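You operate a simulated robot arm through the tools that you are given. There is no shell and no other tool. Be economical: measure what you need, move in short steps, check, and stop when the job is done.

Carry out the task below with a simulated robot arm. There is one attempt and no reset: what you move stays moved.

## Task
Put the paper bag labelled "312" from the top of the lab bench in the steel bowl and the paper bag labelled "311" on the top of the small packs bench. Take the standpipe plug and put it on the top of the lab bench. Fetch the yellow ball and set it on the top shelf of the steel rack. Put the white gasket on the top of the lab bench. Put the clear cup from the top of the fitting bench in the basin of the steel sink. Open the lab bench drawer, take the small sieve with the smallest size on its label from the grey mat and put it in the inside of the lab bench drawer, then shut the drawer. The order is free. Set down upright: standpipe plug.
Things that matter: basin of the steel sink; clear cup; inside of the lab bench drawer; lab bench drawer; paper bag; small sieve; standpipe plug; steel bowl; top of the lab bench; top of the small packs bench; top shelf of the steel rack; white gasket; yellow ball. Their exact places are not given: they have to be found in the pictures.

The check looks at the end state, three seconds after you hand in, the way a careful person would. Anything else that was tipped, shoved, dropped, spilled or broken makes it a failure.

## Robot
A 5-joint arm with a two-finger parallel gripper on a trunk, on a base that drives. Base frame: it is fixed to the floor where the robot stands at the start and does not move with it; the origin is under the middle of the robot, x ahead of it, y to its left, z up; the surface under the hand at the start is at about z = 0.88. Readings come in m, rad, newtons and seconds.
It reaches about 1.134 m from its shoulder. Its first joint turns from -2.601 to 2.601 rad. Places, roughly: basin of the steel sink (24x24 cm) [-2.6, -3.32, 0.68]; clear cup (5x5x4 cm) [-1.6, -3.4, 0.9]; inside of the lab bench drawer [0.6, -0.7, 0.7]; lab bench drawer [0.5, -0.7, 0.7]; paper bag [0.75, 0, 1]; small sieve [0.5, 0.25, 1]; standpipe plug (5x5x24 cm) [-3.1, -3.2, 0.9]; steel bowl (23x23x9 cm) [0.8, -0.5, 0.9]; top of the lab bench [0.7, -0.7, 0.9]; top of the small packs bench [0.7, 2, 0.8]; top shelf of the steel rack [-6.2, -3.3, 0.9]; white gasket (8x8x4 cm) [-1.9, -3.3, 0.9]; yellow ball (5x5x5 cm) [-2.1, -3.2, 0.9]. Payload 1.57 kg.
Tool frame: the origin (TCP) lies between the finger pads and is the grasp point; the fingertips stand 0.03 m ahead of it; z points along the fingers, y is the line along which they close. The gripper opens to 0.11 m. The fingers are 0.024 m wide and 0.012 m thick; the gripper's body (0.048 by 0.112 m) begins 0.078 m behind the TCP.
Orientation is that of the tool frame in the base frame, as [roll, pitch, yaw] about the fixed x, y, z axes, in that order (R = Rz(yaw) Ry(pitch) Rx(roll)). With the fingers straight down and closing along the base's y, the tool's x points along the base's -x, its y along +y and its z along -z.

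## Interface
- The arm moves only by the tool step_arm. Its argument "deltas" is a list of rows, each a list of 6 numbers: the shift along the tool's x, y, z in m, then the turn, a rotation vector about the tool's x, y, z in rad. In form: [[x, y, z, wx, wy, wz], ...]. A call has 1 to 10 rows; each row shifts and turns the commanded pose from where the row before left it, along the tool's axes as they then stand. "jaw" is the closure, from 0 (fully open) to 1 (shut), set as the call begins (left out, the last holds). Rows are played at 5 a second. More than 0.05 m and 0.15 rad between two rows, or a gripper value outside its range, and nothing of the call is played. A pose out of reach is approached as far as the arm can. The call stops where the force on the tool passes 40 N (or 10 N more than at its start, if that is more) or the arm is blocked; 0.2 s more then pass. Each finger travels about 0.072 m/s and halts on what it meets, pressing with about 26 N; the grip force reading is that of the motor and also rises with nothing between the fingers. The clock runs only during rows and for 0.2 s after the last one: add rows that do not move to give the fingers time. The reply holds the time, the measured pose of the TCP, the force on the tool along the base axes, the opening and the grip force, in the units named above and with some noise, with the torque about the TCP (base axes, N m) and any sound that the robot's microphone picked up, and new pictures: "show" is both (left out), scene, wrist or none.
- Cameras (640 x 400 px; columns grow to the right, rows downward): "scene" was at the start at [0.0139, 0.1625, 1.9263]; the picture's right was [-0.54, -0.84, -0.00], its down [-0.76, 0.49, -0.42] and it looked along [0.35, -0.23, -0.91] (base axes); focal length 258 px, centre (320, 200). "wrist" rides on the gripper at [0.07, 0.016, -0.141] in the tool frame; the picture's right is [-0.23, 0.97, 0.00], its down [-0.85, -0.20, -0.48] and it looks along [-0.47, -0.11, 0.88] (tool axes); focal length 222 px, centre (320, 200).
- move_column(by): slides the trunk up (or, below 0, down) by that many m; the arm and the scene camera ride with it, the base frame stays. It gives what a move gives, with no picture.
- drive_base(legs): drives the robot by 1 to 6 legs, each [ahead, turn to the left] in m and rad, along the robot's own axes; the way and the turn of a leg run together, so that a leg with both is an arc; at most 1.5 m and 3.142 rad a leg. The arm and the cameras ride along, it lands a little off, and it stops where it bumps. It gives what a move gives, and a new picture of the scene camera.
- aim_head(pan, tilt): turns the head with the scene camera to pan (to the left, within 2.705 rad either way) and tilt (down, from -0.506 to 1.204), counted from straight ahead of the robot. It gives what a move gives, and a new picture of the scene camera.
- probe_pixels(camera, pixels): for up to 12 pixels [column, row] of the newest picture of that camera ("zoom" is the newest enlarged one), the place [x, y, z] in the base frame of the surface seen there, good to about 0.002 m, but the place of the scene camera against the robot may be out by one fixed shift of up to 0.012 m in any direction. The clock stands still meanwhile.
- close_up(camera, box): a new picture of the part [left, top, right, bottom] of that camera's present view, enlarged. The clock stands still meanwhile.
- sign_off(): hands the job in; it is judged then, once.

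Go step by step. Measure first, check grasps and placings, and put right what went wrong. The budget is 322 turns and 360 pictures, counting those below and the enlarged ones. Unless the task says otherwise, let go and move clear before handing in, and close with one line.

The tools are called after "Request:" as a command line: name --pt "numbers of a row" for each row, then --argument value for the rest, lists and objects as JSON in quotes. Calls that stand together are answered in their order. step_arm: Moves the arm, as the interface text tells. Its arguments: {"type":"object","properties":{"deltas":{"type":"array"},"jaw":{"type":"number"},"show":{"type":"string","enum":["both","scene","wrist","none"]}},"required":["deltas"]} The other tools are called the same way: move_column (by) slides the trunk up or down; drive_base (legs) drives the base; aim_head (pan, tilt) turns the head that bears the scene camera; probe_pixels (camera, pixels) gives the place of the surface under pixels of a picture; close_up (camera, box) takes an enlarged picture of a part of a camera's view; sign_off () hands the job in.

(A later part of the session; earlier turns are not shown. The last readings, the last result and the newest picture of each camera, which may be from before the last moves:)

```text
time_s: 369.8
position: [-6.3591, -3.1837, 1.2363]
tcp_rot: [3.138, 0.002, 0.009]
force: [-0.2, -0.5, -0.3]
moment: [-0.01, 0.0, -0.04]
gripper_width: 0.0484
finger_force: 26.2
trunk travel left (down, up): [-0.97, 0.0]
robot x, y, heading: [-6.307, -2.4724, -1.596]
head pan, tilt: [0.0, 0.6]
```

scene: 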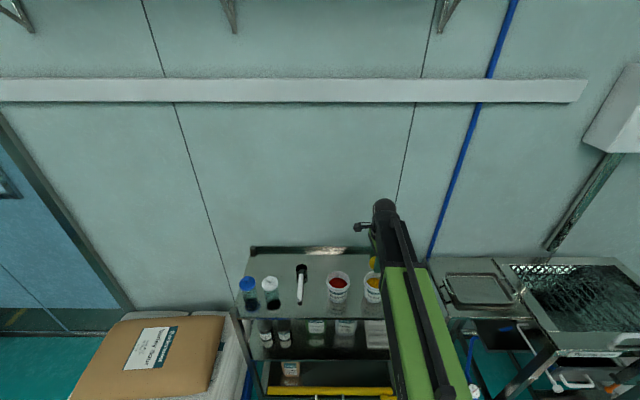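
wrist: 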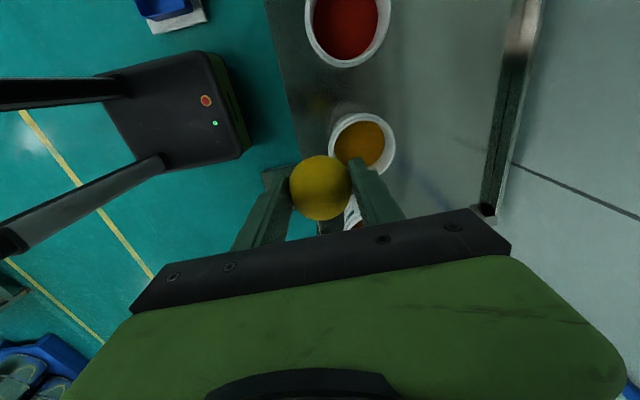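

Request:
step_arm --pt "0.039 0.0245 0 0 0 0" --pt "0.039 0.0245 0 0 0 0" --pt "0.039 0.0245 0 0 0 0" --pt "0.039 0.0245 0 0 0 0" --pt "0.039 0.0245 0 0 0 0" --pt "0.039 0.0245 0 0 0 0"

Request:
close_up --camera "scene" --box '[230, 230, 400, 340]'

```text
time_s: 371.2
position: [-6.1241, -3.3276, 1.2372]
tcp_rot: [3.139, 0.003, 0.01]
force: [0.1, 0.8, -0.8]
moment: [-0.03, 0.04, 0.03]
gripper_width: 0.0481
finger_force: 25.2
out of reach, approached as far as the arm can: row 3
trunk travel left (down, up): [-0.97, 0.0]
robot x, y, heading: [-6.304, -2.4715, -1.592]
head pan, tilt: [0.0, 0.6]
```

scene: 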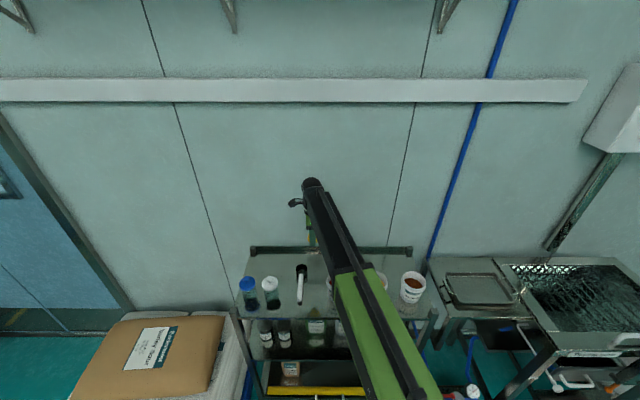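
wrist: 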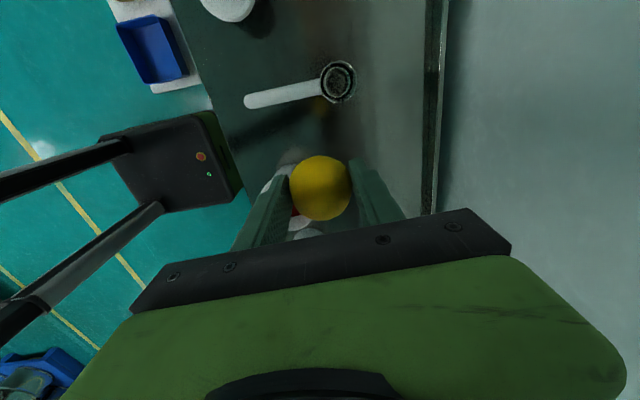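

```text
3.64 times, centred on (315, 285) of scene
```

zoom: 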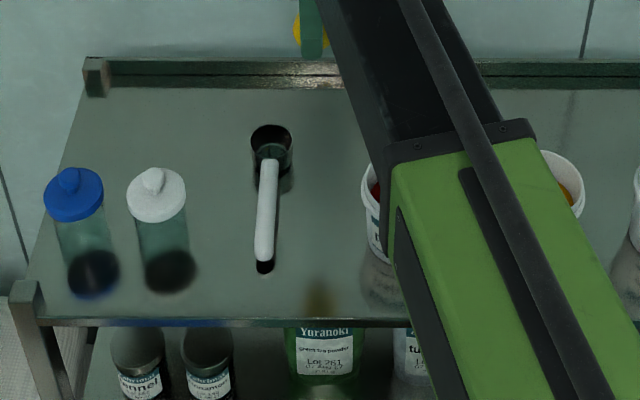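

Request:
move_column --by -0.21

Request:
step_arm --pt "0 0 0 0 0 0" --show "wrist"

```text
time_s: 373.5
position: [-6.1245, -3.3263, 1.026]
tcp_rot: [3.139, -0.001, 0.007]
force: [-0.4, -0.5, -0.8]
moment: [0.03, 0.01, 0.0]
gripper_width: 0.0478
finger_force: 25.6
trunk travel left (down, up): [-0.76, 0.21]
robot x, y, heading: [-6.31, -2.4677, -1.591]
head pan, tilt: [0.0, 0.6]
```

```text
time_s: 373.9
position: [-6.1246, -3.3258, 1.0273]
tcp_rot: [3.137, 0.0, 0.008]
force: [0.4, -0.3, -0.9]
moment: [0.0, -0.01, 0.0]
gripper_width: 0.0485
finger_force: 25.9
trunk travel left (down, up): [-0.76, 0.21]
robot x, y, heading: [-6.3063, -2.4697, -1.594]
head pan, tilt: [0.0, 0.6]
```

wrist: 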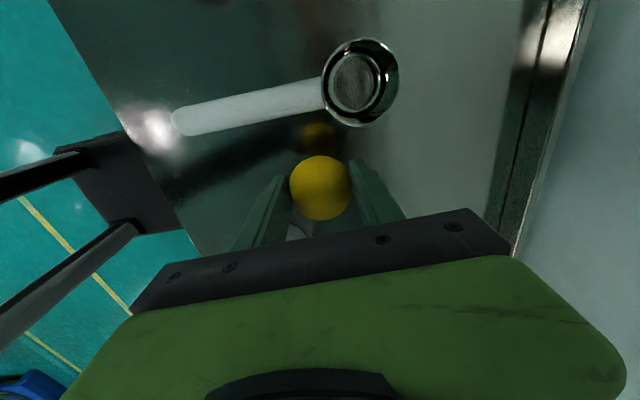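

Request:
move_column --by -0.046

Request:
move_column --by -0.003

```text
time_s: 374.8
position: [-6.1259, -3.3254, 0.9817]
tcp_rot: [3.138, -0.001, 0.009]
force: [0.3, 0.0, -0.2]
moment: [-0.03, -0.01, 0.0]
gripper_width: 0.0483
finger_force: 25.8
trunk travel left (down, up): [-0.714, 0.256]
robot x, y, heading: [-6.3036, -2.4718, -1.592]
head pan, tilt: [0.0, 0.6]
```

```text
time_s: 375.3
position: [-6.1248, -3.3264, 0.9774]
tcp_rot: [3.138, 0.0, 0.009]
force: [1.0, -0.5, 1.9]
moment: [0.01, 0.0, 0.0]
gripper_width: 0.0484
finger_force: 26.1
trunk travel left (down, up): [-0.711, 0.259]
robot x, y, heading: [-6.3035, -2.4713, -1.596]
head pan, tilt: [0.0, 0.6]
```

Request:
move_column --by -0.001

Request:
step_arm --pt "0 0 0 0 0 0" --pt "0 0 0 0 0 0" --pt "0 0 0 0 0 0" --pt "0 0 0 0 0 0" --jaw 0.35 --show "wrist"

```text
time_s: 375.8
position: [-6.1249, -3.3257, 0.9779]
tcp_rot: [3.135, -0.002, 0.008]
force: [1.5, -5.9, 17.3]
moment: [-0.05, 0.04, 0.02]
gripper_width: 0.0482
finger_force: 25.8
trunk travel left (down, up): [-0.71, 0.26]
robot x, y, heading: [-6.3095, -2.4708, -1.593]
head pan, tilt: [0.0, 0.6]
```

```text
time_s: 376.8
position: [-6.1248, -3.3261, 0.977]
tcp_rot: [3.138, 0.001, 0.009]
force: [0.6, -0.2, -0.3]
moment: [0.03, -0.01, 0.01]
gripper_width: 0.0714
finger_force: 0.0
trunk travel left (down, up): [-0.71, 0.26]
robot x, y, heading: [-6.3044, -2.4678, -1.592]
head pan, tilt: [0.0, 0.6]
```

wrist: 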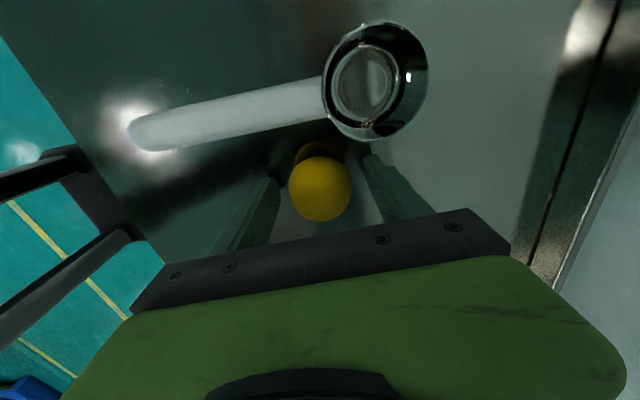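

The ball rests between the open fingers. Raise and check that it stays put.

Request:
move_column --by 0.255

Request:
step_arm --pt "0 0 0 0 0 0" --show "wrist"

Request:
probe_pixels --camera "wrist" --pixels '[[320, 150], [320, 140]]'

```text
time_s: 379.4
position: [-6.1247, -3.3258, 1.2322]
tcp_rot: [3.139, 0.0, 0.01]
force: [-0.1, -0.7, -0.3]
moment: [-0.02, -0.03, 0.02]
gripper_width: 0.0713
finger_force: 0.1
trunk travel left (down, up): [-0.965, 0.005]
robot x, y, heading: [-6.3061, -2.4692, -1.595]
head pan, tilt: [0.0, 0.6]
```

```text
time_s: 379.8
position: [-6.1251, -3.3282, 1.2321]
tcp_rot: [3.138, 0.0, 0.009]
force: [-0.4, -0.8, -0.2]
moment: [0.0, 0.0, 0.01]
gripper_width: 0.0717
finger_force: 0.0
trunk travel left (down, up): [-0.965, 0.005]
robot x, y, heading: [-6.3112, -2.4734, -1.593]
head pan, tilt: [0.0, 0.6]
```

wrist: 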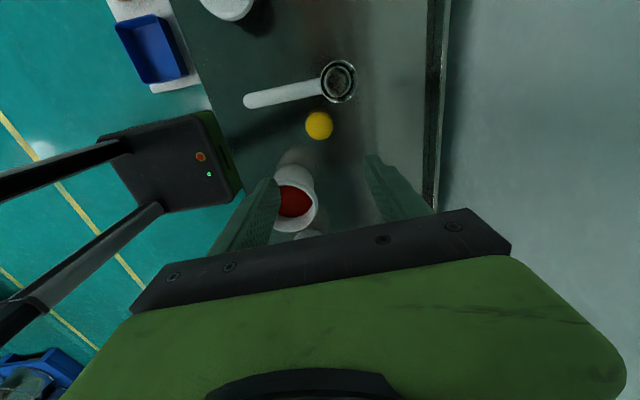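

```text
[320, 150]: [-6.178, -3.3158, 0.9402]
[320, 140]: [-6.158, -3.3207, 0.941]
```

The ball stays at (319,125) on the shelf. Drive back east to the sink for the standpipe plug.

Request:
drive_base --legs '[[-0.78, 0], [0, 1.593], [1.2, 0], [1.2, 0], [1.1, 0], [0, -1.571]]'

Request:
aim_head --pan -0.2 --tilt 0.7

```text
time_s: 408.2
position: [-2.6283, -2.6198, 1.2306]
tcp_rot: [3.139, 0.002, 0.004]
force: [0.7, -0.7, -0.2]
moment: [-0.01, 0.09, -0.02]
gripper_width: 0.0715
finger_force: 0.1
trunk travel left (down, up): [-0.965, 0.005]
robot x, y, heading: [-2.8234, -1.7628, -1.596]
head pan, tilt: [0.0, 0.6]
```

scene: 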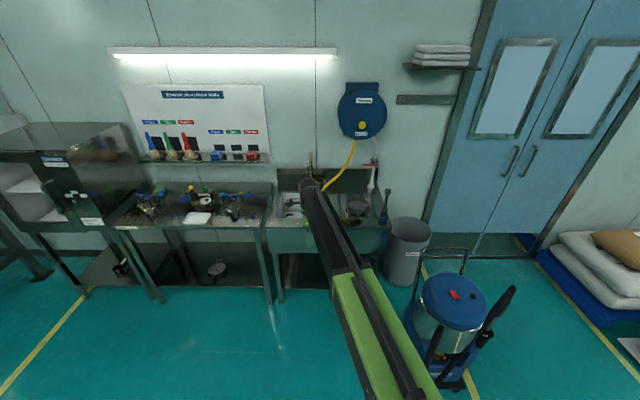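

```text
time_s: 408.9
position: [-2.631, -2.6198, 1.2321]
tcp_rot: [3.138, 0.002, 0.005]
force: [0.3, -0.3, -0.7]
moment: [-0.02, -0.04, 0.02]
gripper_width: 0.0713
finger_force: 0.1
trunk travel left (down, up): [-0.965, 0.005]
robot x, y, heading: [-2.8242, -1.7624, -1.592]
head pan, tilt: [-0.201, 0.7]
```

scene: 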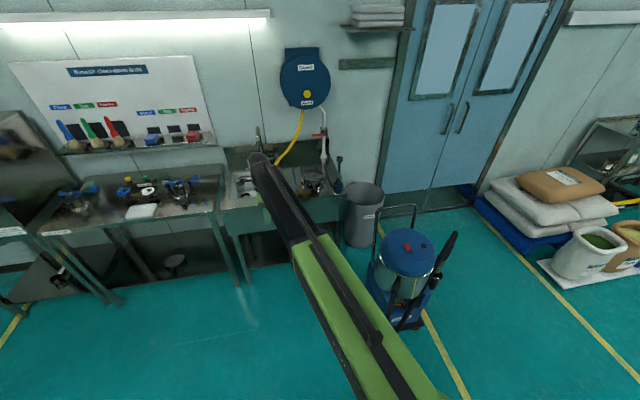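

Request:
probe_pixels --camera "scene" --pixels '[[338, 158], [337, 185], [372, 260], [378, 215], [400, 250], [370, 285], [345, 200], [360, 205]]'

Request:
close_up --camera "scene" --box '[290, 140, 390, 230]'

```text
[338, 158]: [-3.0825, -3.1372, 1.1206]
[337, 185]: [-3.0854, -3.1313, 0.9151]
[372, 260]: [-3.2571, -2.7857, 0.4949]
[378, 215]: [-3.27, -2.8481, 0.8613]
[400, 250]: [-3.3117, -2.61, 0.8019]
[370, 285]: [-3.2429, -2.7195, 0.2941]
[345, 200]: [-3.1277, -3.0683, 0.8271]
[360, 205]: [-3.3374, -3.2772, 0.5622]
```

```text
4.44 times, centred on (340, 185) of scene
```

zoom: 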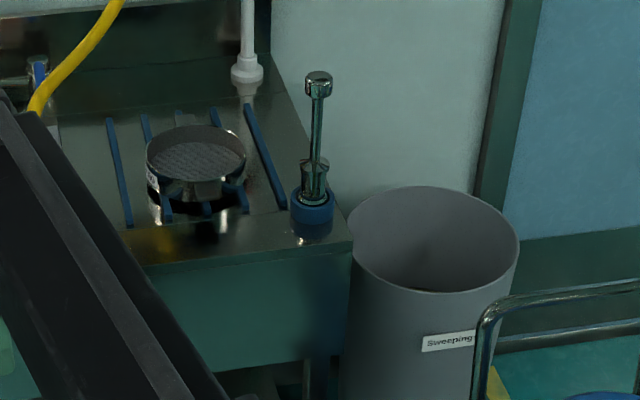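

The plug stands at (-3.085,-3.135), top z≈1.125, thin rod below the knob. Swing the arm right first (away from the faucet), then drive in.

Request:
step_arm --pt "-0.044 -0.0165 0 0 0 0" --pt "-0.044 -0.0165 0 0 0 0" --pt "-0.044 -0.0165 0 0 0 0" --pt "-0.044 -0.0165 0 0 0 0" --pt "-0.044 -0.0165 0 0 0 0" --pt "-0.044 -0.0165 0 0 0 0" --pt "-0.044 -0.0165 0 0 0 0" --pt "-0.044 -0.0165 0 0 0 0" --pt "-0.044 -0.0165 0 0 0 0" --pt "-0.044 -0.0165 0 0 0 0" --show "none"

Request:
drive_base --legs '[[0.6, 0]]'

Request:
step_arm --pt "0 0 0 0 0 0" --show "wrist"

```text
time_s: 411.1
position: [-3.0735, -2.4539, 1.2312]
tcp_rot: [3.137, -0.001, 0.005]
force: [0.2, 0.2, 0.7]
moment: [0.01, -0.02, -0.01]
gripper_width: 0.0716
finger_force: 0.0
trunk travel left (down, up): [-0.965, 0.005]
robot x, y, heading: [-2.8246, -1.7621, -1.589]
head pan, tilt: [-0.201, 0.7]
```

```text
time_s: 414.5
position: [-3.0933, -3.0596, 1.2313]
tcp_rot: [3.139, -0.001, -0.004]
force: [0.3, 0.5, -0.4]
moment: [0.04, 0.02, 0.01]
gripper_width: 0.0713
finger_force: 0.1
trunk travel left (down, up): [-0.965, 0.005]
robot x, y, heading: [-2.8423, -2.3655, -1.598]
head pan, tilt: [-0.201, 0.7]
```

scene: 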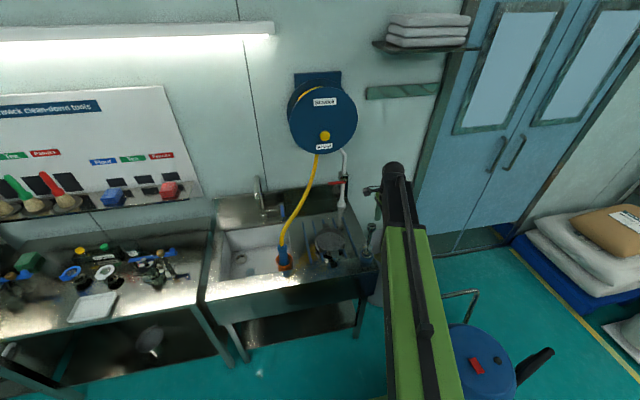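

```text
time_s: 414.9
position: [-3.0932, -3.059, 1.232]
tcp_rot: [3.139, 0.0, -0.006]
force: [-0.2, 0.3, 0.6]
moment: [0.04, 0.0, -0.05]
gripper_width: 0.0716
finger_force: 0.1
trunk travel left (down, up): [-0.965, 0.005]
robot x, y, heading: [-2.8382, -2.3677, -1.601]
head pan, tilt: [-0.201, 0.7]
```

wrist: 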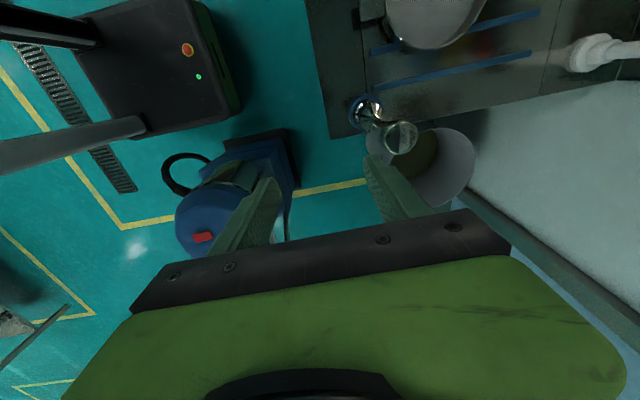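

Request:
probe_pixels --camera "wrist" --pixels '[[402, 137], [392, 135], [412, 137], [402, 127], [402, 147], [368, 105], [380, 123], [352, 100], [372, 118]]'

Request:
close_up --camera "wrist" --box '[330, 70, 450, 190]'

```text
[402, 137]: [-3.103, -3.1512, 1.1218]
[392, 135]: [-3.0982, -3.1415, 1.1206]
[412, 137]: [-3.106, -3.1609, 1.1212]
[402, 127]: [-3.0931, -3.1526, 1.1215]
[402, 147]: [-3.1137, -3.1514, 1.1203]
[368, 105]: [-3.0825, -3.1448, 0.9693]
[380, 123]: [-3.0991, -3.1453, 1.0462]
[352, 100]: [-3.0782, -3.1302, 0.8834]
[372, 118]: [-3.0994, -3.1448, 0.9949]
```

```text
3.33 times, centred on (390, 130) of wrist
```

zoom: 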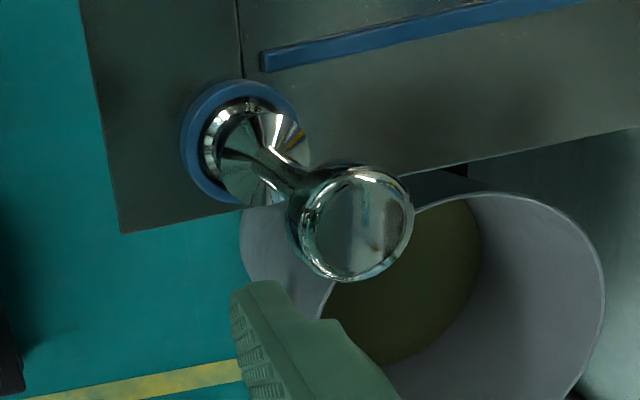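

Knob axis at (-3.1025,-3.150), diameter ~36 mm, z 1.097–1.122. Move above it, lower, and grip the knob.

Request:
step_arm --pt "-0.0045 0.0455 0 0 0 0" --pt "-0.0045 0.0455 0 0 0 0" --show "wrist"

Request:
probe_pixels --camera "wrist" --pixels '[[320, 130], [320, 140], [320, 150], [325, 145], [315, 145]]'

Request:
close_up --camera "wrist" --box '[260, 70, 380, 190]'

```text
time_s: 415.5
position: [-3.1038, -3.1514, 1.2304]
tcp_rot: [3.139, 0.001, -0.005]
force: [-0.1, 0.2, 0.2]
moment: [0.05, -0.05, -0.01]
gripper_width: 0.0716
finger_force: 0.1
trunk travel left (down, up): [-0.965, 0.005]
robot x, y, heading: [-2.837, -2.3693, -1.604]
head pan, tilt: [-0.201, 0.7]
```

wrist: 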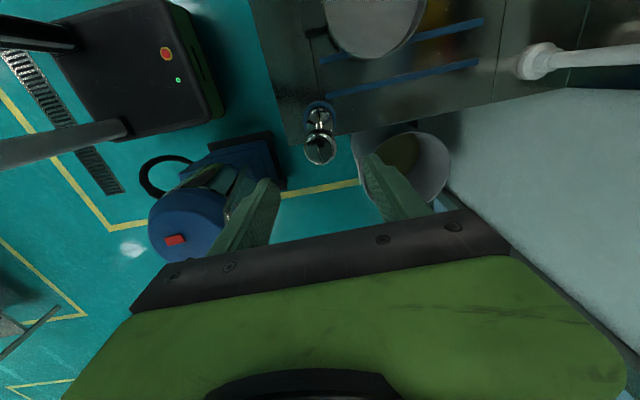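

```text
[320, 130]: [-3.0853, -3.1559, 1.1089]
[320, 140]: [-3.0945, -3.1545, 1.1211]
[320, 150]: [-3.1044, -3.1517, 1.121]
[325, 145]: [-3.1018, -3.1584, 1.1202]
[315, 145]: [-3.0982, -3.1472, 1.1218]
```

```text
3.33 times, centred on (320, 130) of wrist
```

zoom: 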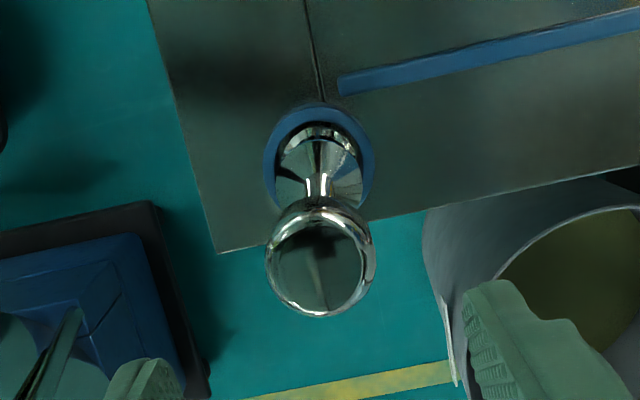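

Aligned. Lower 0.126 and close.

Request:
move_column --by -0.127

Request:
step_arm --pt "0 0 0 0 0 0" --pt "0 0 0 0 0 0" --pt "0 0 0 0 0 0" --pt "0 0 0 0 0 0" --jaw 1 --show "wrist"

Request:
close_up --camera "wrist" --box '[250, 80, 400, 240]'

```text
time_s: 417.1
position: [-3.1025, -3.1505, 1.1045]
tcp_rot: [3.135, 0.0, -0.003]
force: [0.0, 0.4, -0.5]
moment: [0.01, 0.03, 0.02]
gripper_width: 0.0715
finger_force: 0.1
trunk travel left (down, up): [-0.838, 0.132]
robot x, y, heading: [-2.8399, -2.367, -1.605]
head pan, tilt: [-0.201, 0.7]
```

```text
time_s: 418.1
position: [-3.1027, -3.1507, 1.1037]
tcp_rot: [3.136, 0.0, -0.004]
force: [0.4, -2.4, 2.1]
moment: [-0.2, 0.02, -0.02]
gripper_width: 0.0396
finger_force: 25.9
trunk travel left (down, up): [-0.838, 0.132]
robot x, y, heading: [-2.8394, -2.3663, -1.603]
head pan, tilt: [-0.201, 0.7]
```

wrist: 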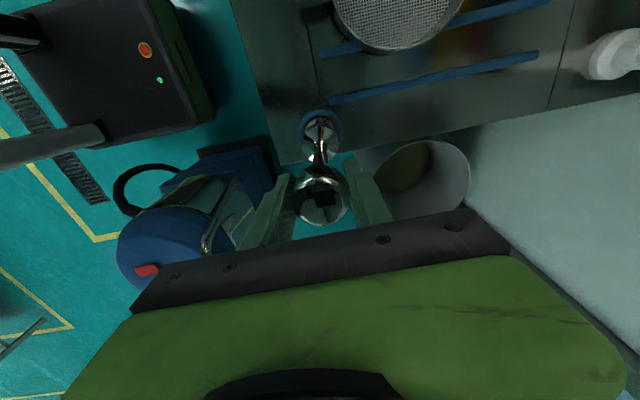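

```text
2.50 times, centred on (325, 160) of wrist
```

zoom: 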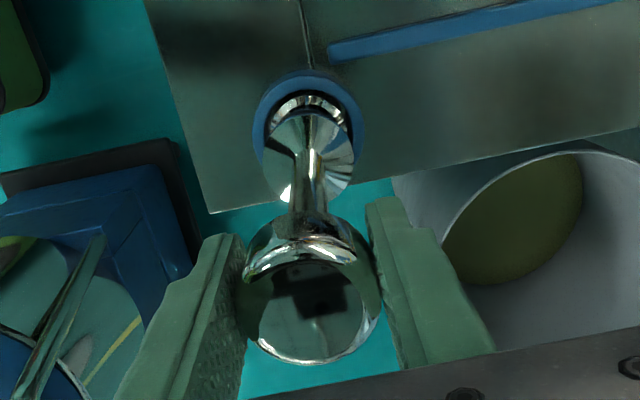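

Knob gripped (39.6 mm). Lift 3 cm and check.

Request:
move_column --by 0.03

Request:
step_arm --pt "0 0 0 0 0 0" --pt "0 0 0 0 0 0" --show "wrist"

```text
time_s: 418.8
position: [-3.1029, -3.1522, 1.1343]
tcp_rot: [3.138, 0.0, -0.004]
force: [1.6, 0.2, -4.4]
moment: [0.02, 0.02, 0.01]
gripper_width: 0.0397
finger_force: 25.8
trunk travel left (down, up): [-0.868, 0.102]
robot x, y, heading: [-2.8439, -2.3679, -1.603]
head pan, tilt: [-0.201, 0.7]
```

```text
time_s: 419.4
position: [-3.1036, -3.1511, 1.1335]
tcp_rot: [3.137, 0.0, -0.002]
force: [0.0, 0.1, -5.4]
moment: [-0.01, 0.0, 0.02]
gripper_width: 0.0395
finger_force: 25.8
trunk travel left (down, up): [-0.868, 0.102]
robot x, y, heading: [-2.8383, -2.3677, -1.605]
head pan, tilt: [-0.201, 0.7]
```

wrist: 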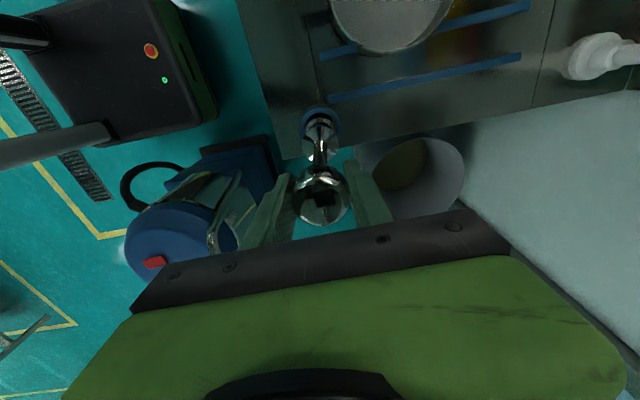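

Held (5 N weight). Raise fully, back off, centre the arm and head for the lab bench.

Request:
move_column --by 0.1

Request:
drive_base --legs '[[-0.7, 0]]'

Request:
step_arm --pt "0.04 0 0 0 0 0" --pt "0.04 0 0 0 0 0" --pt "0.04 0 0 0 0 0" --pt "0.04 0 0 0 0 0" --pt "0.04 0 0 0 0 0" --pt "0.04 0 0 0 0 0" --show "wrist"

Request:
drive_base --legs '[[0, 1.604], [1.2, 0]]'

```text
time_s: 420.8
position: [-3.1026, -3.1512, 1.2347]
tcp_rot: [3.138, 0.0, -0.003]
force: [-0.5, 0.4, -5.2]
moment: [-0.04, -0.02, 0.0]
gripper_width: 0.0397
finger_force: 25.5
trunk travel left (down, up): [-0.968, 0.002]
robot x, y, heading: [-2.8426, -2.3677, -1.601]
head pan, tilt: [-0.201, 0.7]
```

```text
time_s: 424.6
position: [-3.0847, -2.4539, 1.2361]
tcp_rot: [3.137, 0.0, -0.013]
force: [0.0, 1.2, -5.4]
moment: [0.01, 0.0, 0.03]
gripper_width: 0.0396
finger_force: 26.4
trunk travel left (down, up): [-0.968, 0.002]
robot x, y, heading: [-2.8147, -1.673, -1.618]
head pan, tilt: [-0.201, 0.7]
```

scene: 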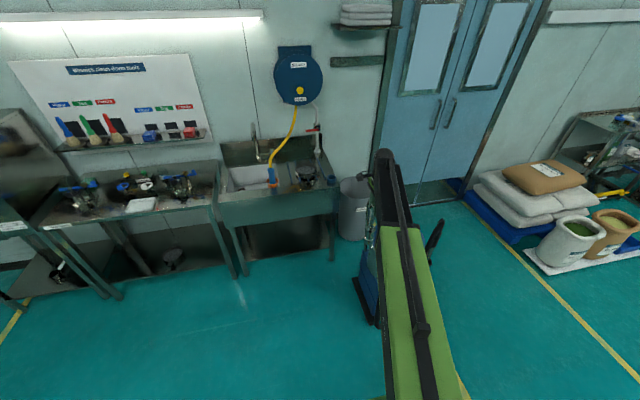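

```text
time_s: 426.0
position: [-2.8436, -2.4605, 1.2342]
tcp_rot: [3.138, 0.002, -0.014]
force: [0.0, -0.5, -5.7]
moment: [-0.02, 0.01, -0.01]
gripper_width: 0.0396
finger_force: 25.7
trunk travel left (down, up): [-0.968, 0.002]
robot x, y, heading: [-2.8168, -1.6746, -1.617]
head pan, tilt: [-0.201, 0.7]
```

wrist: 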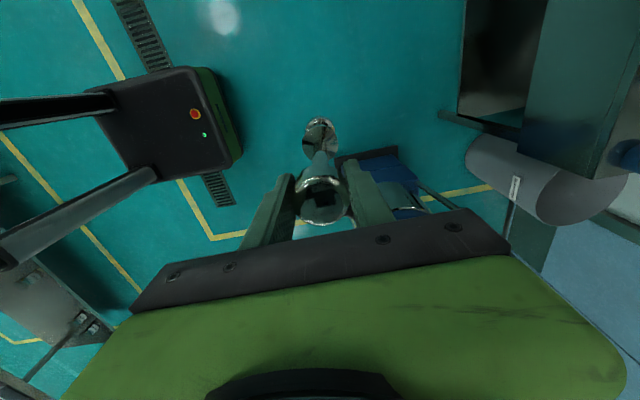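

```text
time_s: 435.9
position: [-0.8275, -1.6734, 1.2346]
tcp_rot: [3.138, 0.001, 1.602]
force: [1.0, 0.0, -4.9]
moment: [-0.01, 0.02, 0.01]
gripper_width: 0.0398
finger_force: 26.4
trunk travel left (down, up): [-0.968, 0.002]
robot x, y, heading: [-1.6151, -1.6801, 0.007]
head pan, tilt: [-0.201, 0.7]
```

scene: 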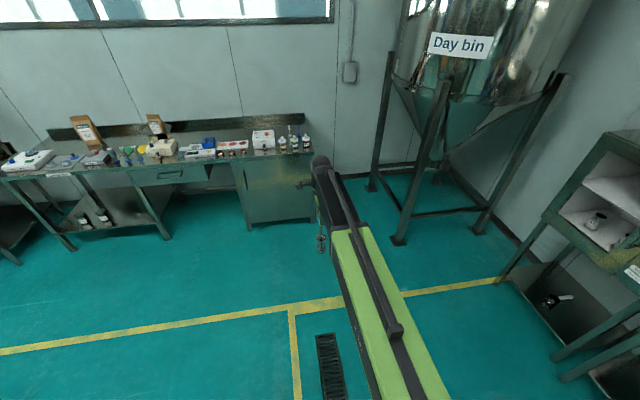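

Request:
drive_base --legs '[[0, 0.56], [1.26, 0], [0, -0.567]]'

Request:
aim_head --pan 0.0 --tilt 0.75

```text
time_s: 445.3
position: [0.2081, -0.9647, 1.2362]
tcp_rot: [3.136, 0.001, 1.631]
force: [-0.8, 0.6, -4.0]
moment: [0.01, 0.04, -0.04]
gripper_width: 0.0396
finger_force: 25.7
trunk travel left (down, up): [-0.968, 0.002]
robot x, y, heading: [-0.5739, -0.9976, 0.047]
head pan, tilt: [-0.201, 0.7]
```

scene: 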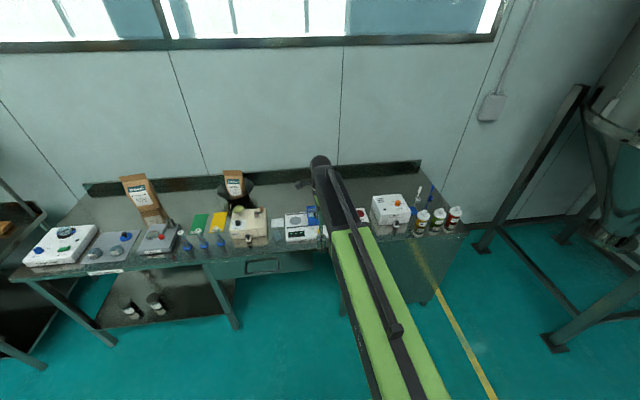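

```text
time_s: 446.1
position: [0.21, -0.9673, 1.2327]
tcp_rot: [3.14, -0.001, 1.632]
force: [-0.3, 0.2, -5.9]
moment: [0.02, 0.03, 0.01]
gripper_width: 0.0395
finger_force: 26.0
trunk travel left (down, up): [-0.968, 0.002]
robot x, y, heading: [-0.575, -0.9997, 0.044]
head pan, tilt: [0.0, 0.75]
```

scene: 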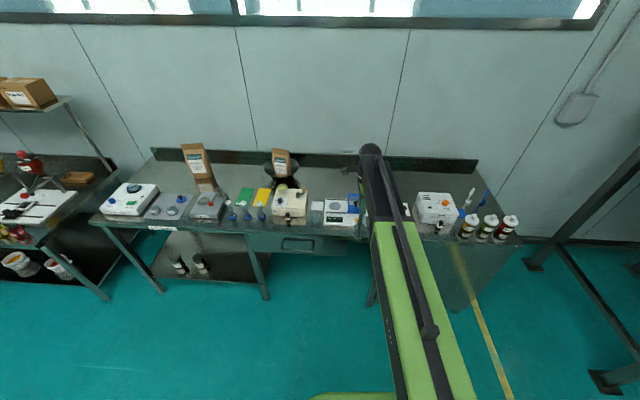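

Request:
close_up --camera "scene" --box '[260, 140, 480, 260]'

Request:
probe_pixels --camera "scene" --pixels '[[340, 170], [330, 180], [345, 185], [340, 200], [352, 198], [322, 205], [400, 180], [415, 175], [435, 200], [405, 210], [350, 165]]'

```text
2.91 times, centred on (370, 200) of scene
```

zoom: 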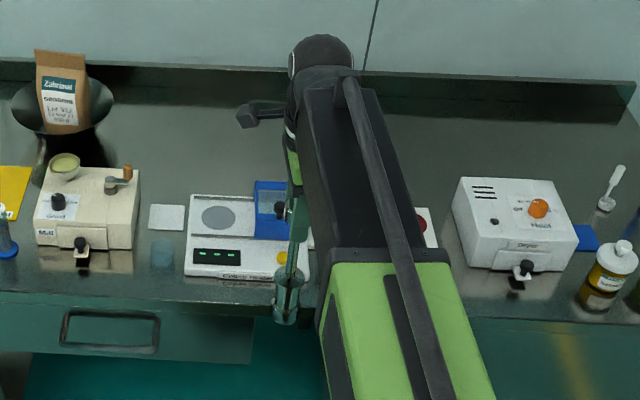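

```text
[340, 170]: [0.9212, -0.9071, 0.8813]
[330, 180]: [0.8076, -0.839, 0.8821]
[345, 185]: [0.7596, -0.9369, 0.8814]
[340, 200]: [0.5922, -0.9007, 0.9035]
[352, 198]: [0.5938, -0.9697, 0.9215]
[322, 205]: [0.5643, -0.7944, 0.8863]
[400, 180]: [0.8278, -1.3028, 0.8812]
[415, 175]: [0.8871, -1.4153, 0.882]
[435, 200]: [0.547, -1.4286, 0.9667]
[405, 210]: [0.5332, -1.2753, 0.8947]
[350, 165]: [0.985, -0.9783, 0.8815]
```

Area near (0.74,-0.92) is free. Drive 0.53 ahead.

Request:
drive_base --legs '[[0.53, 0]]'

Request:
step_arm --pt "0 0 0 0 0 0" --show "wrist"

```text
time_s: 449.2
position: [0.7495, -0.9491, 1.2345]
tcp_rot: [3.137, 0.0, 1.625]
force: [-0.1, 0.1, -4.7]
moment: [-0.01, -0.01, 0.0]
gripper_width: 0.0398
finger_force: 26.0
trunk travel left (down, up): [-0.968, 0.002]
robot x, y, heading: [-0.034, -0.9733, 0.034]
head pan, tilt: [0.0, 0.75]
```

scene: 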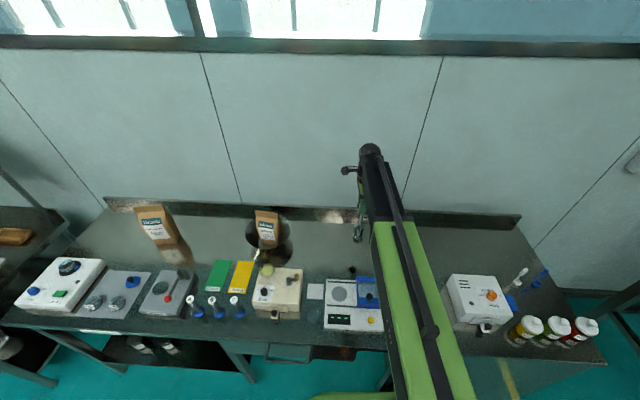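

```text
time_s: 449.6
position: [0.7492, -0.9505, 1.2338]
tcp_rot: [3.138, 0.0, 1.626]
force: [0.2, 0.5, -5.1]
moment: [0.04, 0.05, -0.03]
gripper_width: 0.0397
finger_force: 25.6
trunk travel left (down, up): [-0.968, 0.002]
robot x, y, heading: [-0.0352, -0.9796, 0.036]
head pan, tilt: [0.0, 0.75]
```

wrist: 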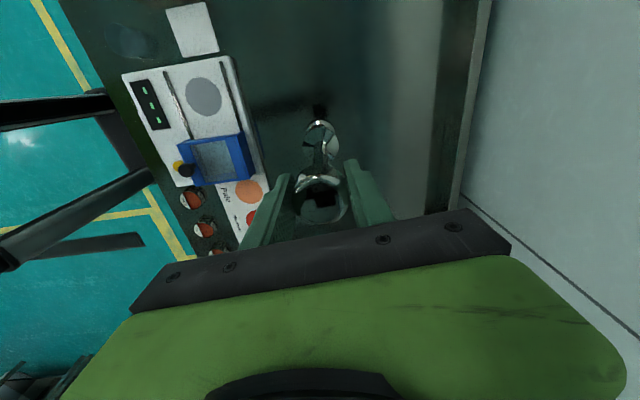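

Request:
move_column --by -0.125

Request:
move_column --by -0.004

Request:
move_column --by -0.002

```text
time_s: 451.1
position: [0.7477, -0.9484, 1.1095]
tcp_rot: [3.139, 0.0, 1.628]
force: [-0.8, 0.2, -4.8]
moment: [0.0, -0.01, 0.02]
gripper_width: 0.0394
finger_force: 26.2
trunk travel left (down, up): [-0.843, 0.127]
robot x, y, heading: [-0.0387, -0.9743, 0.036]
head pan, tilt: [0.0, 0.75]
```

```text
time_s: 451.6
position: [0.7476, -0.9489, 1.1057]
tcp_rot: [3.139, 0.002, 1.627]
force: [-0.3, 0.5, -1.4]
moment: [0.01, 0.27, -0.01]
gripper_width: 0.0396
finger_force: 26.6
trunk travel left (down, up): [-0.839, 0.131]
robot x, y, heading: [-0.034, -0.9765, 0.039]
head pan, tilt: [0.0, 0.75]
```

```text
time_s: 452.2
position: [0.7473, -0.9499, 1.1043]
tcp_rot: [3.135, 0.0, 1.626]
force: [2.2, -2.4, 15.8]
moment: [0.02, -0.29, -0.01]
gripper_width: 0.0399
finger_force: 26.2
trunk travel left (down, up): [-0.837, 0.133]
robot x, y, heading: [-0.0383, -0.9772, 0.036]
head pan, tilt: [0.0, 0.75]
```

Base seated on the bench. Release slowly and look.

Request:
step_arm --pt "0 0 0 0 0 0" --pt "0 0 0 0 0 0" --pt "0 0 0 0 0 0" --pt "0 0 0 0 0 0" --jaw 0.3 --show "wrist"

Request:
move_column --by 0.132

Request:
drive_base --legs '[[-0.5, 0]]'

Request:
close_up --camera "scene" --box '[260, 120, 480, 260]'

```text
time_s: 453.2
position: [0.7478, -0.9492, 1.1047]
tcp_rot: [3.139, 0.001, 1.626]
force: [-0.7, -1.1, 0.3]
moment: [-0.03, 0.04, 0.0]
gripper_width: 0.0769
finger_force: 0.0
trunk travel left (down, up): [-0.837, 0.133]
robot x, y, heading: [-0.0329, -0.9783, 0.035]
head pan, tilt: [0.0, 0.75]
```

wrist: 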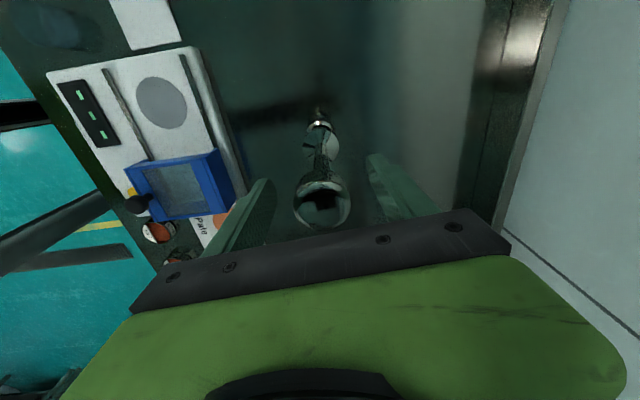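

```text
time_s: 454.8
position: [0.7478, -0.9486, 1.2352]
tcp_rot: [3.137, 0.001, 1.627]
force: [-0.1, -0.4, 0.1]
moment: [0.02, -0.02, -0.02]
gripper_width: 0.0771
finger_force: 0.0
trunk travel left (down, up): [-0.969, 0.001]
robot x, y, heading: [-0.0387, -0.9757, 0.034]
head pan, tilt: [0.0, 0.75]
```

```text
time_s: 457.6
position: [0.2631, -0.9643, 1.2367]
tcp_rot: [3.139, 0.0, 1.63]
force: [1.2, -1.6, -0.7]
moment: [0.01, -0.02, 0.04]
gripper_width: 0.0772
finger_force: 0.0
trunk travel left (down, up): [-0.969, 0.001]
robot x, y, heading: [-0.5229, -0.9933, 0.034]
head pan, tilt: [0.0, 0.75]
```

scene: 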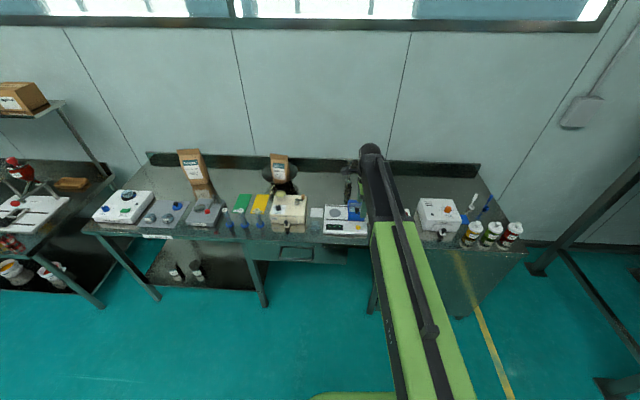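

```text
2.86 times, centred on (370, 190) of scene
```

zoom: 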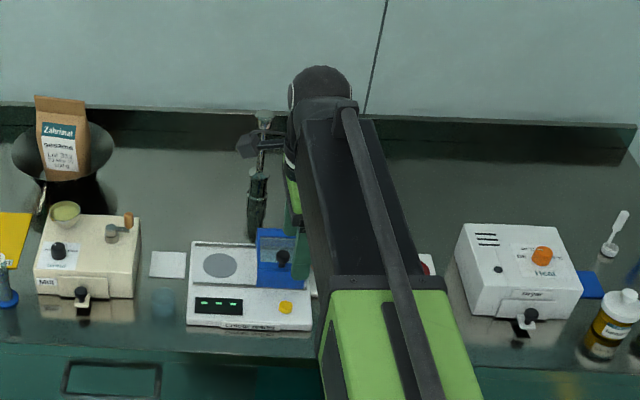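

The plug stands upright. Return to the fitting bench for the white gasket.

Request:
drive_base --legs '[[0, 0.53], [-1.5, 0], [0, -2.135], [0.4, 0]]'

Request:
aim_head --pan 0.1 --tilt 0.75

```text
time_s: 473.8
position: [-1.7969, -3.0023, 1.2359]
tcp_rot: [3.136, 0.0, 0.008]
force: [0.0, -0.1, -0.3]
moment: [0.06, 0.04, -0.03]
gripper_width: 0.0771
finger_force: 0.0
trunk travel left (down, up): [-0.969, 0.001]
robot x, y, heading: [-1.803, -2.2116, -1.574]
head pan, tilt: [0.0, 0.75]
```

scene: 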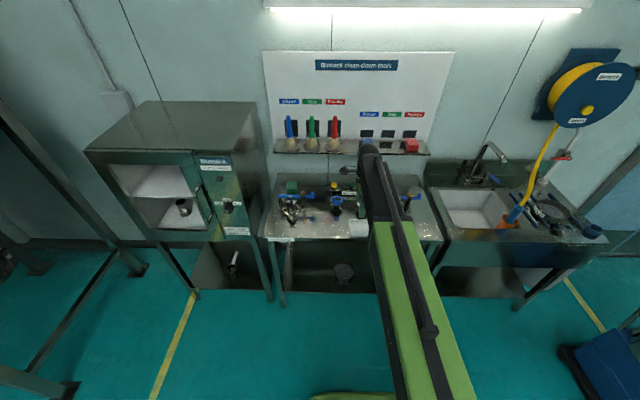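

```text
time_s: 474.5
position: [-1.7985, -3.0029, 1.2358]
tcp_rot: [3.137, -0.002, 0.007]
force: [-0.8, -0.7, 0.3]
moment: [0.03, 0.01, 0.04]
gripper_width: 0.077
finger_force: 0.1
trunk travel left (down, up): [-0.969, 0.001]
robot x, y, heading: [-1.8022, -2.2173, -1.571]
head pan, tilt: [0.099, 0.75]
```

scene: 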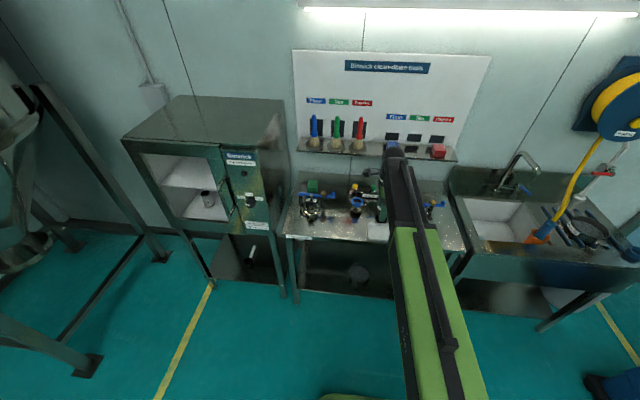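

Request:
drive_base --legs '[[0.27, 0]]'

Request:
step_arm --pt "0 0 0 0 0 0" --show "wrist"

Request:
close_up --camera "wrist" --box '[260, 80, 420, 240]'

```text
time_s: 476.4
position: [-1.7985, -3.2773, 1.235]
tcp_rot: [3.137, -0.001, 0.01]
force: [-0.2, -0.1, 0.4]
moment: [0.03, -0.03, -0.02]
gripper_width: 0.0769
finger_force: 0.0
trunk travel left (down, up): [-0.969, 0.001]
robot x, y, heading: [-1.7951, -2.4941, -1.572]
head pan, tilt: [0.099, 0.75]
```

scene: 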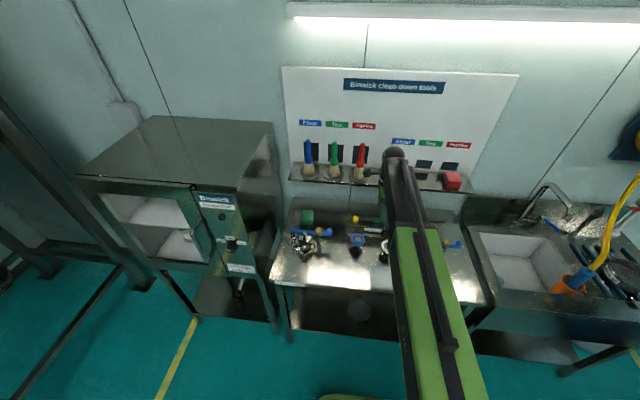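

```text
time_s: 476.8
position: [-1.7988, -3.2763, 1.2354]
tcp_rot: [3.139, 0.0, 0.01]
force: [0.1, 0.0, -0.4]
moment: [-0.01, 0.01, 0.0]
gripper_width: 0.0771
finger_force: 0.0
trunk travel left (down, up): [-0.969, 0.001]
robot x, y, heading: [-1.8006, -2.4908, -1.574]
head pan, tilt: [0.099, 0.75]
```

wrist: 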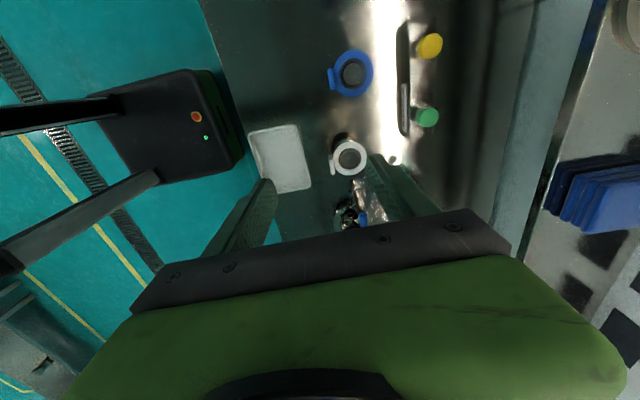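

```text
2.50 times, centred on (340, 160) of wrist
```

zoom: 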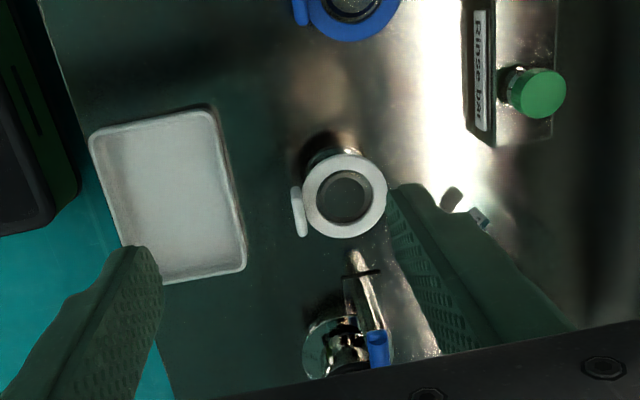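

The gasket is a ring with an upright tab on its front side; the tab suits a pinch along y. Probe the tab and ring.

Request:
probe_pixels --camera "zoom" --pixels '[[298, 192], [300, 210], [303, 233], [294, 205], [312, 195], [380, 195], [345, 155], [345, 232], [345, 195], [355, 258], [325, 165], [310, 150]]'

Request:
step_arm --pt "-0.035 0 0 0 0 0" --pt "-0.035 0 0 0 0 0" --show "none"

Request:
move_column --by -0.13

Request:
step_arm --pt "0 0 0 0 0 0" --show "wrist"

Request:
close_up --camera "wrist" --box '[260, 60, 420, 220]'

```text
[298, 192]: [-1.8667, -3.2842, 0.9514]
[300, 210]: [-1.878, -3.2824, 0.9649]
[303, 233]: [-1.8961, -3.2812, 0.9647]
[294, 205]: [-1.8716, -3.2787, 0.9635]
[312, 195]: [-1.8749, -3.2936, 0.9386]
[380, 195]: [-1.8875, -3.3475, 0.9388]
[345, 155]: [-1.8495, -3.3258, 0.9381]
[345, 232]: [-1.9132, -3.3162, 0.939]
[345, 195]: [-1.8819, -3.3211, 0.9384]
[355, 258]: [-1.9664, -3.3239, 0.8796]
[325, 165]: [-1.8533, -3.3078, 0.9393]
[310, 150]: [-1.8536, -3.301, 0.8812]
```

```text
time_s: 477.4
position: [-1.8664, -3.2762, 1.2358]
tcp_rot: [3.136, -0.001, 0.009]
force: [-0.6, -0.6, 0.4]
moment: [0.01, -0.01, 0.03]
gripper_width: 0.0767
finger_force: 0.1
trunk travel left (down, up): [-0.969, 0.001]
robot x, y, heading: [-1.8038, -2.4832, -1.573]
head pan, tilt: [0.099, 0.75]
```

```text
time_s: 479.0
position: [-1.8658, -3.2764, 1.1065]
tcp_rot: [3.139, 0.0, 0.01]
force: [1.3, -0.1, 0.4]
moment: [0.03, 0.02, -0.02]
gripper_width: 0.0772
finger_force: 0.2
trunk travel left (down, up): [-0.839, 0.131]
robot x, y, heading: [-1.8033, -2.4891, -1.572]
head pan, tilt: [0.099, 0.75]
```

```text
time_s: 479.4
position: [-1.8663, -3.2774, 1.1059]
tcp_rot: [3.136, -0.001, 0.008]
force: [0.1, 0.1, 0.1]
moment: [-0.01, -0.02, -0.02]
gripper_width: 0.077
finger_force: 0.1
trunk travel left (down, up): [-0.839, 0.131]
robot x, y, heading: [-1.8022, -2.4897, -1.574]
head pan, tilt: [0.099, 0.75]
```

wrist: 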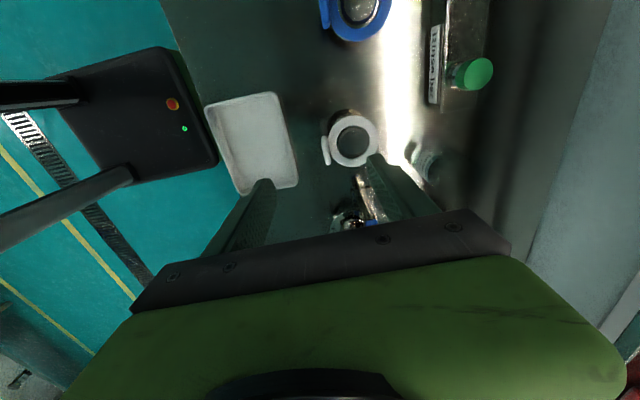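

```text
2.50 times, centred on (340, 140) of wrist
```

zoom: 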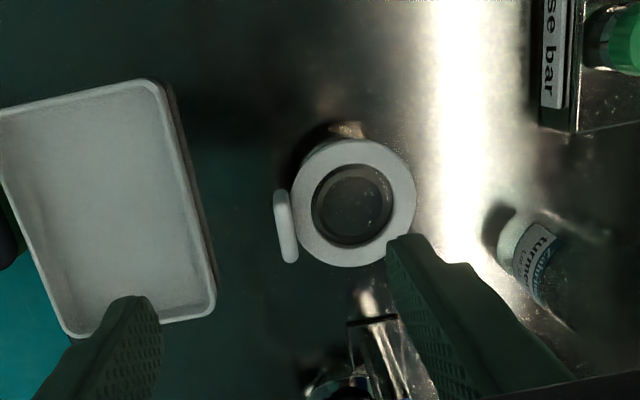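

Request:
probe_pixels --camera "zoom" --pixels '[[279, 195], [283, 215], [288, 240], [290, 258], [276, 215], [290, 215], [300, 230], [350, 142], [410, 200]]'

```text
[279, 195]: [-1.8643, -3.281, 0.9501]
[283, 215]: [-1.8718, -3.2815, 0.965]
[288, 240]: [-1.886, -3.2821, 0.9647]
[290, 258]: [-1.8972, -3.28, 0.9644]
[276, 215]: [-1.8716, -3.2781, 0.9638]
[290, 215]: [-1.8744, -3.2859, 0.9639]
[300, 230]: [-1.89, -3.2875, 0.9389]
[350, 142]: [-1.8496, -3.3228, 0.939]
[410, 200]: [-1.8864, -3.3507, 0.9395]
```

Tab centre (-1.882,-3.2815), top z 0.965, ~8 mm thick. Align, narrow the jaw to 0.04, and lower to TCP z 0.973.

Request:
step_arm --pt "-0.016 0.0042 0 0 0 0" --pt "0 0 0 0 0 0" --jaw 0.64 --show "none"

Request:
move_column --by -0.1

Request:
step_arm --pt "0 0 0 0 0 0" --show "wrist"

Request:
close_up --camera "wrist" --box '[250, 80, 410, 240]'

```text
time_s: 480.0
position: [-1.882, -3.2801, 1.1056]
tcp_rot: [3.138, 0.001, 0.008]
force: [0.1, -0.4, -0.8]
moment: [0.01, 0.02, 0.0]
gripper_width: 0.0396
finger_force: 0.1
trunk travel left (down, up): [-0.839, 0.131]
robot x, y, heading: [-1.8025, -2.4929, -1.576]
head pan, tilt: [0.099, 0.75]
```

```text
time_s: 481.3
position: [-1.8827, -3.2808, 1.0052]
tcp_rot: [3.138, -0.001, 0.008]
force: [0.2, -0.2, -0.5]
moment: [-0.01, -0.01, 0.0]
gripper_width: 0.0395
finger_force: 0.1
trunk travel left (down, up): [-0.739, 0.231]
robot x, y, heading: [-1.8017, -2.4877, -1.577]
head pan, tilt: [0.099, 0.75]
```

```text
time_s: 481.7
position: [-1.8833, -3.2809, 1.0061]
tcp_rot: [3.138, 0.0, 0.009]
force: [0.3, -0.1, 1.3]
moment: [0.0, 0.01, 0.0]
gripper_width: 0.0397
finger_force: 0.0
trunk travel left (down, up): [-0.739, 0.231]
robot x, y, heading: [-1.8039, -2.4862, -1.57]
head pan, tilt: [0.099, 0.75]
```

wrist: 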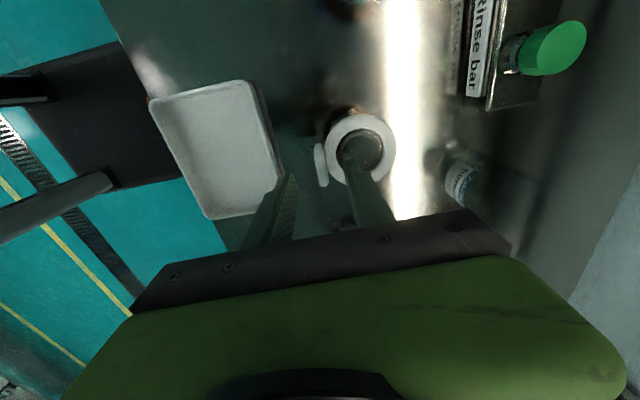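

```text
2.50 times, centred on (330, 160) of wrist
```

zoom: 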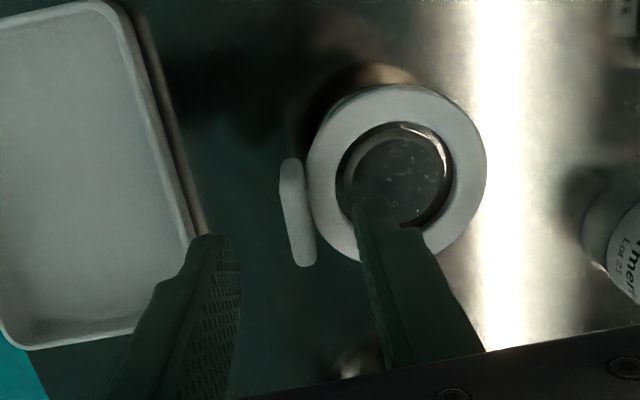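

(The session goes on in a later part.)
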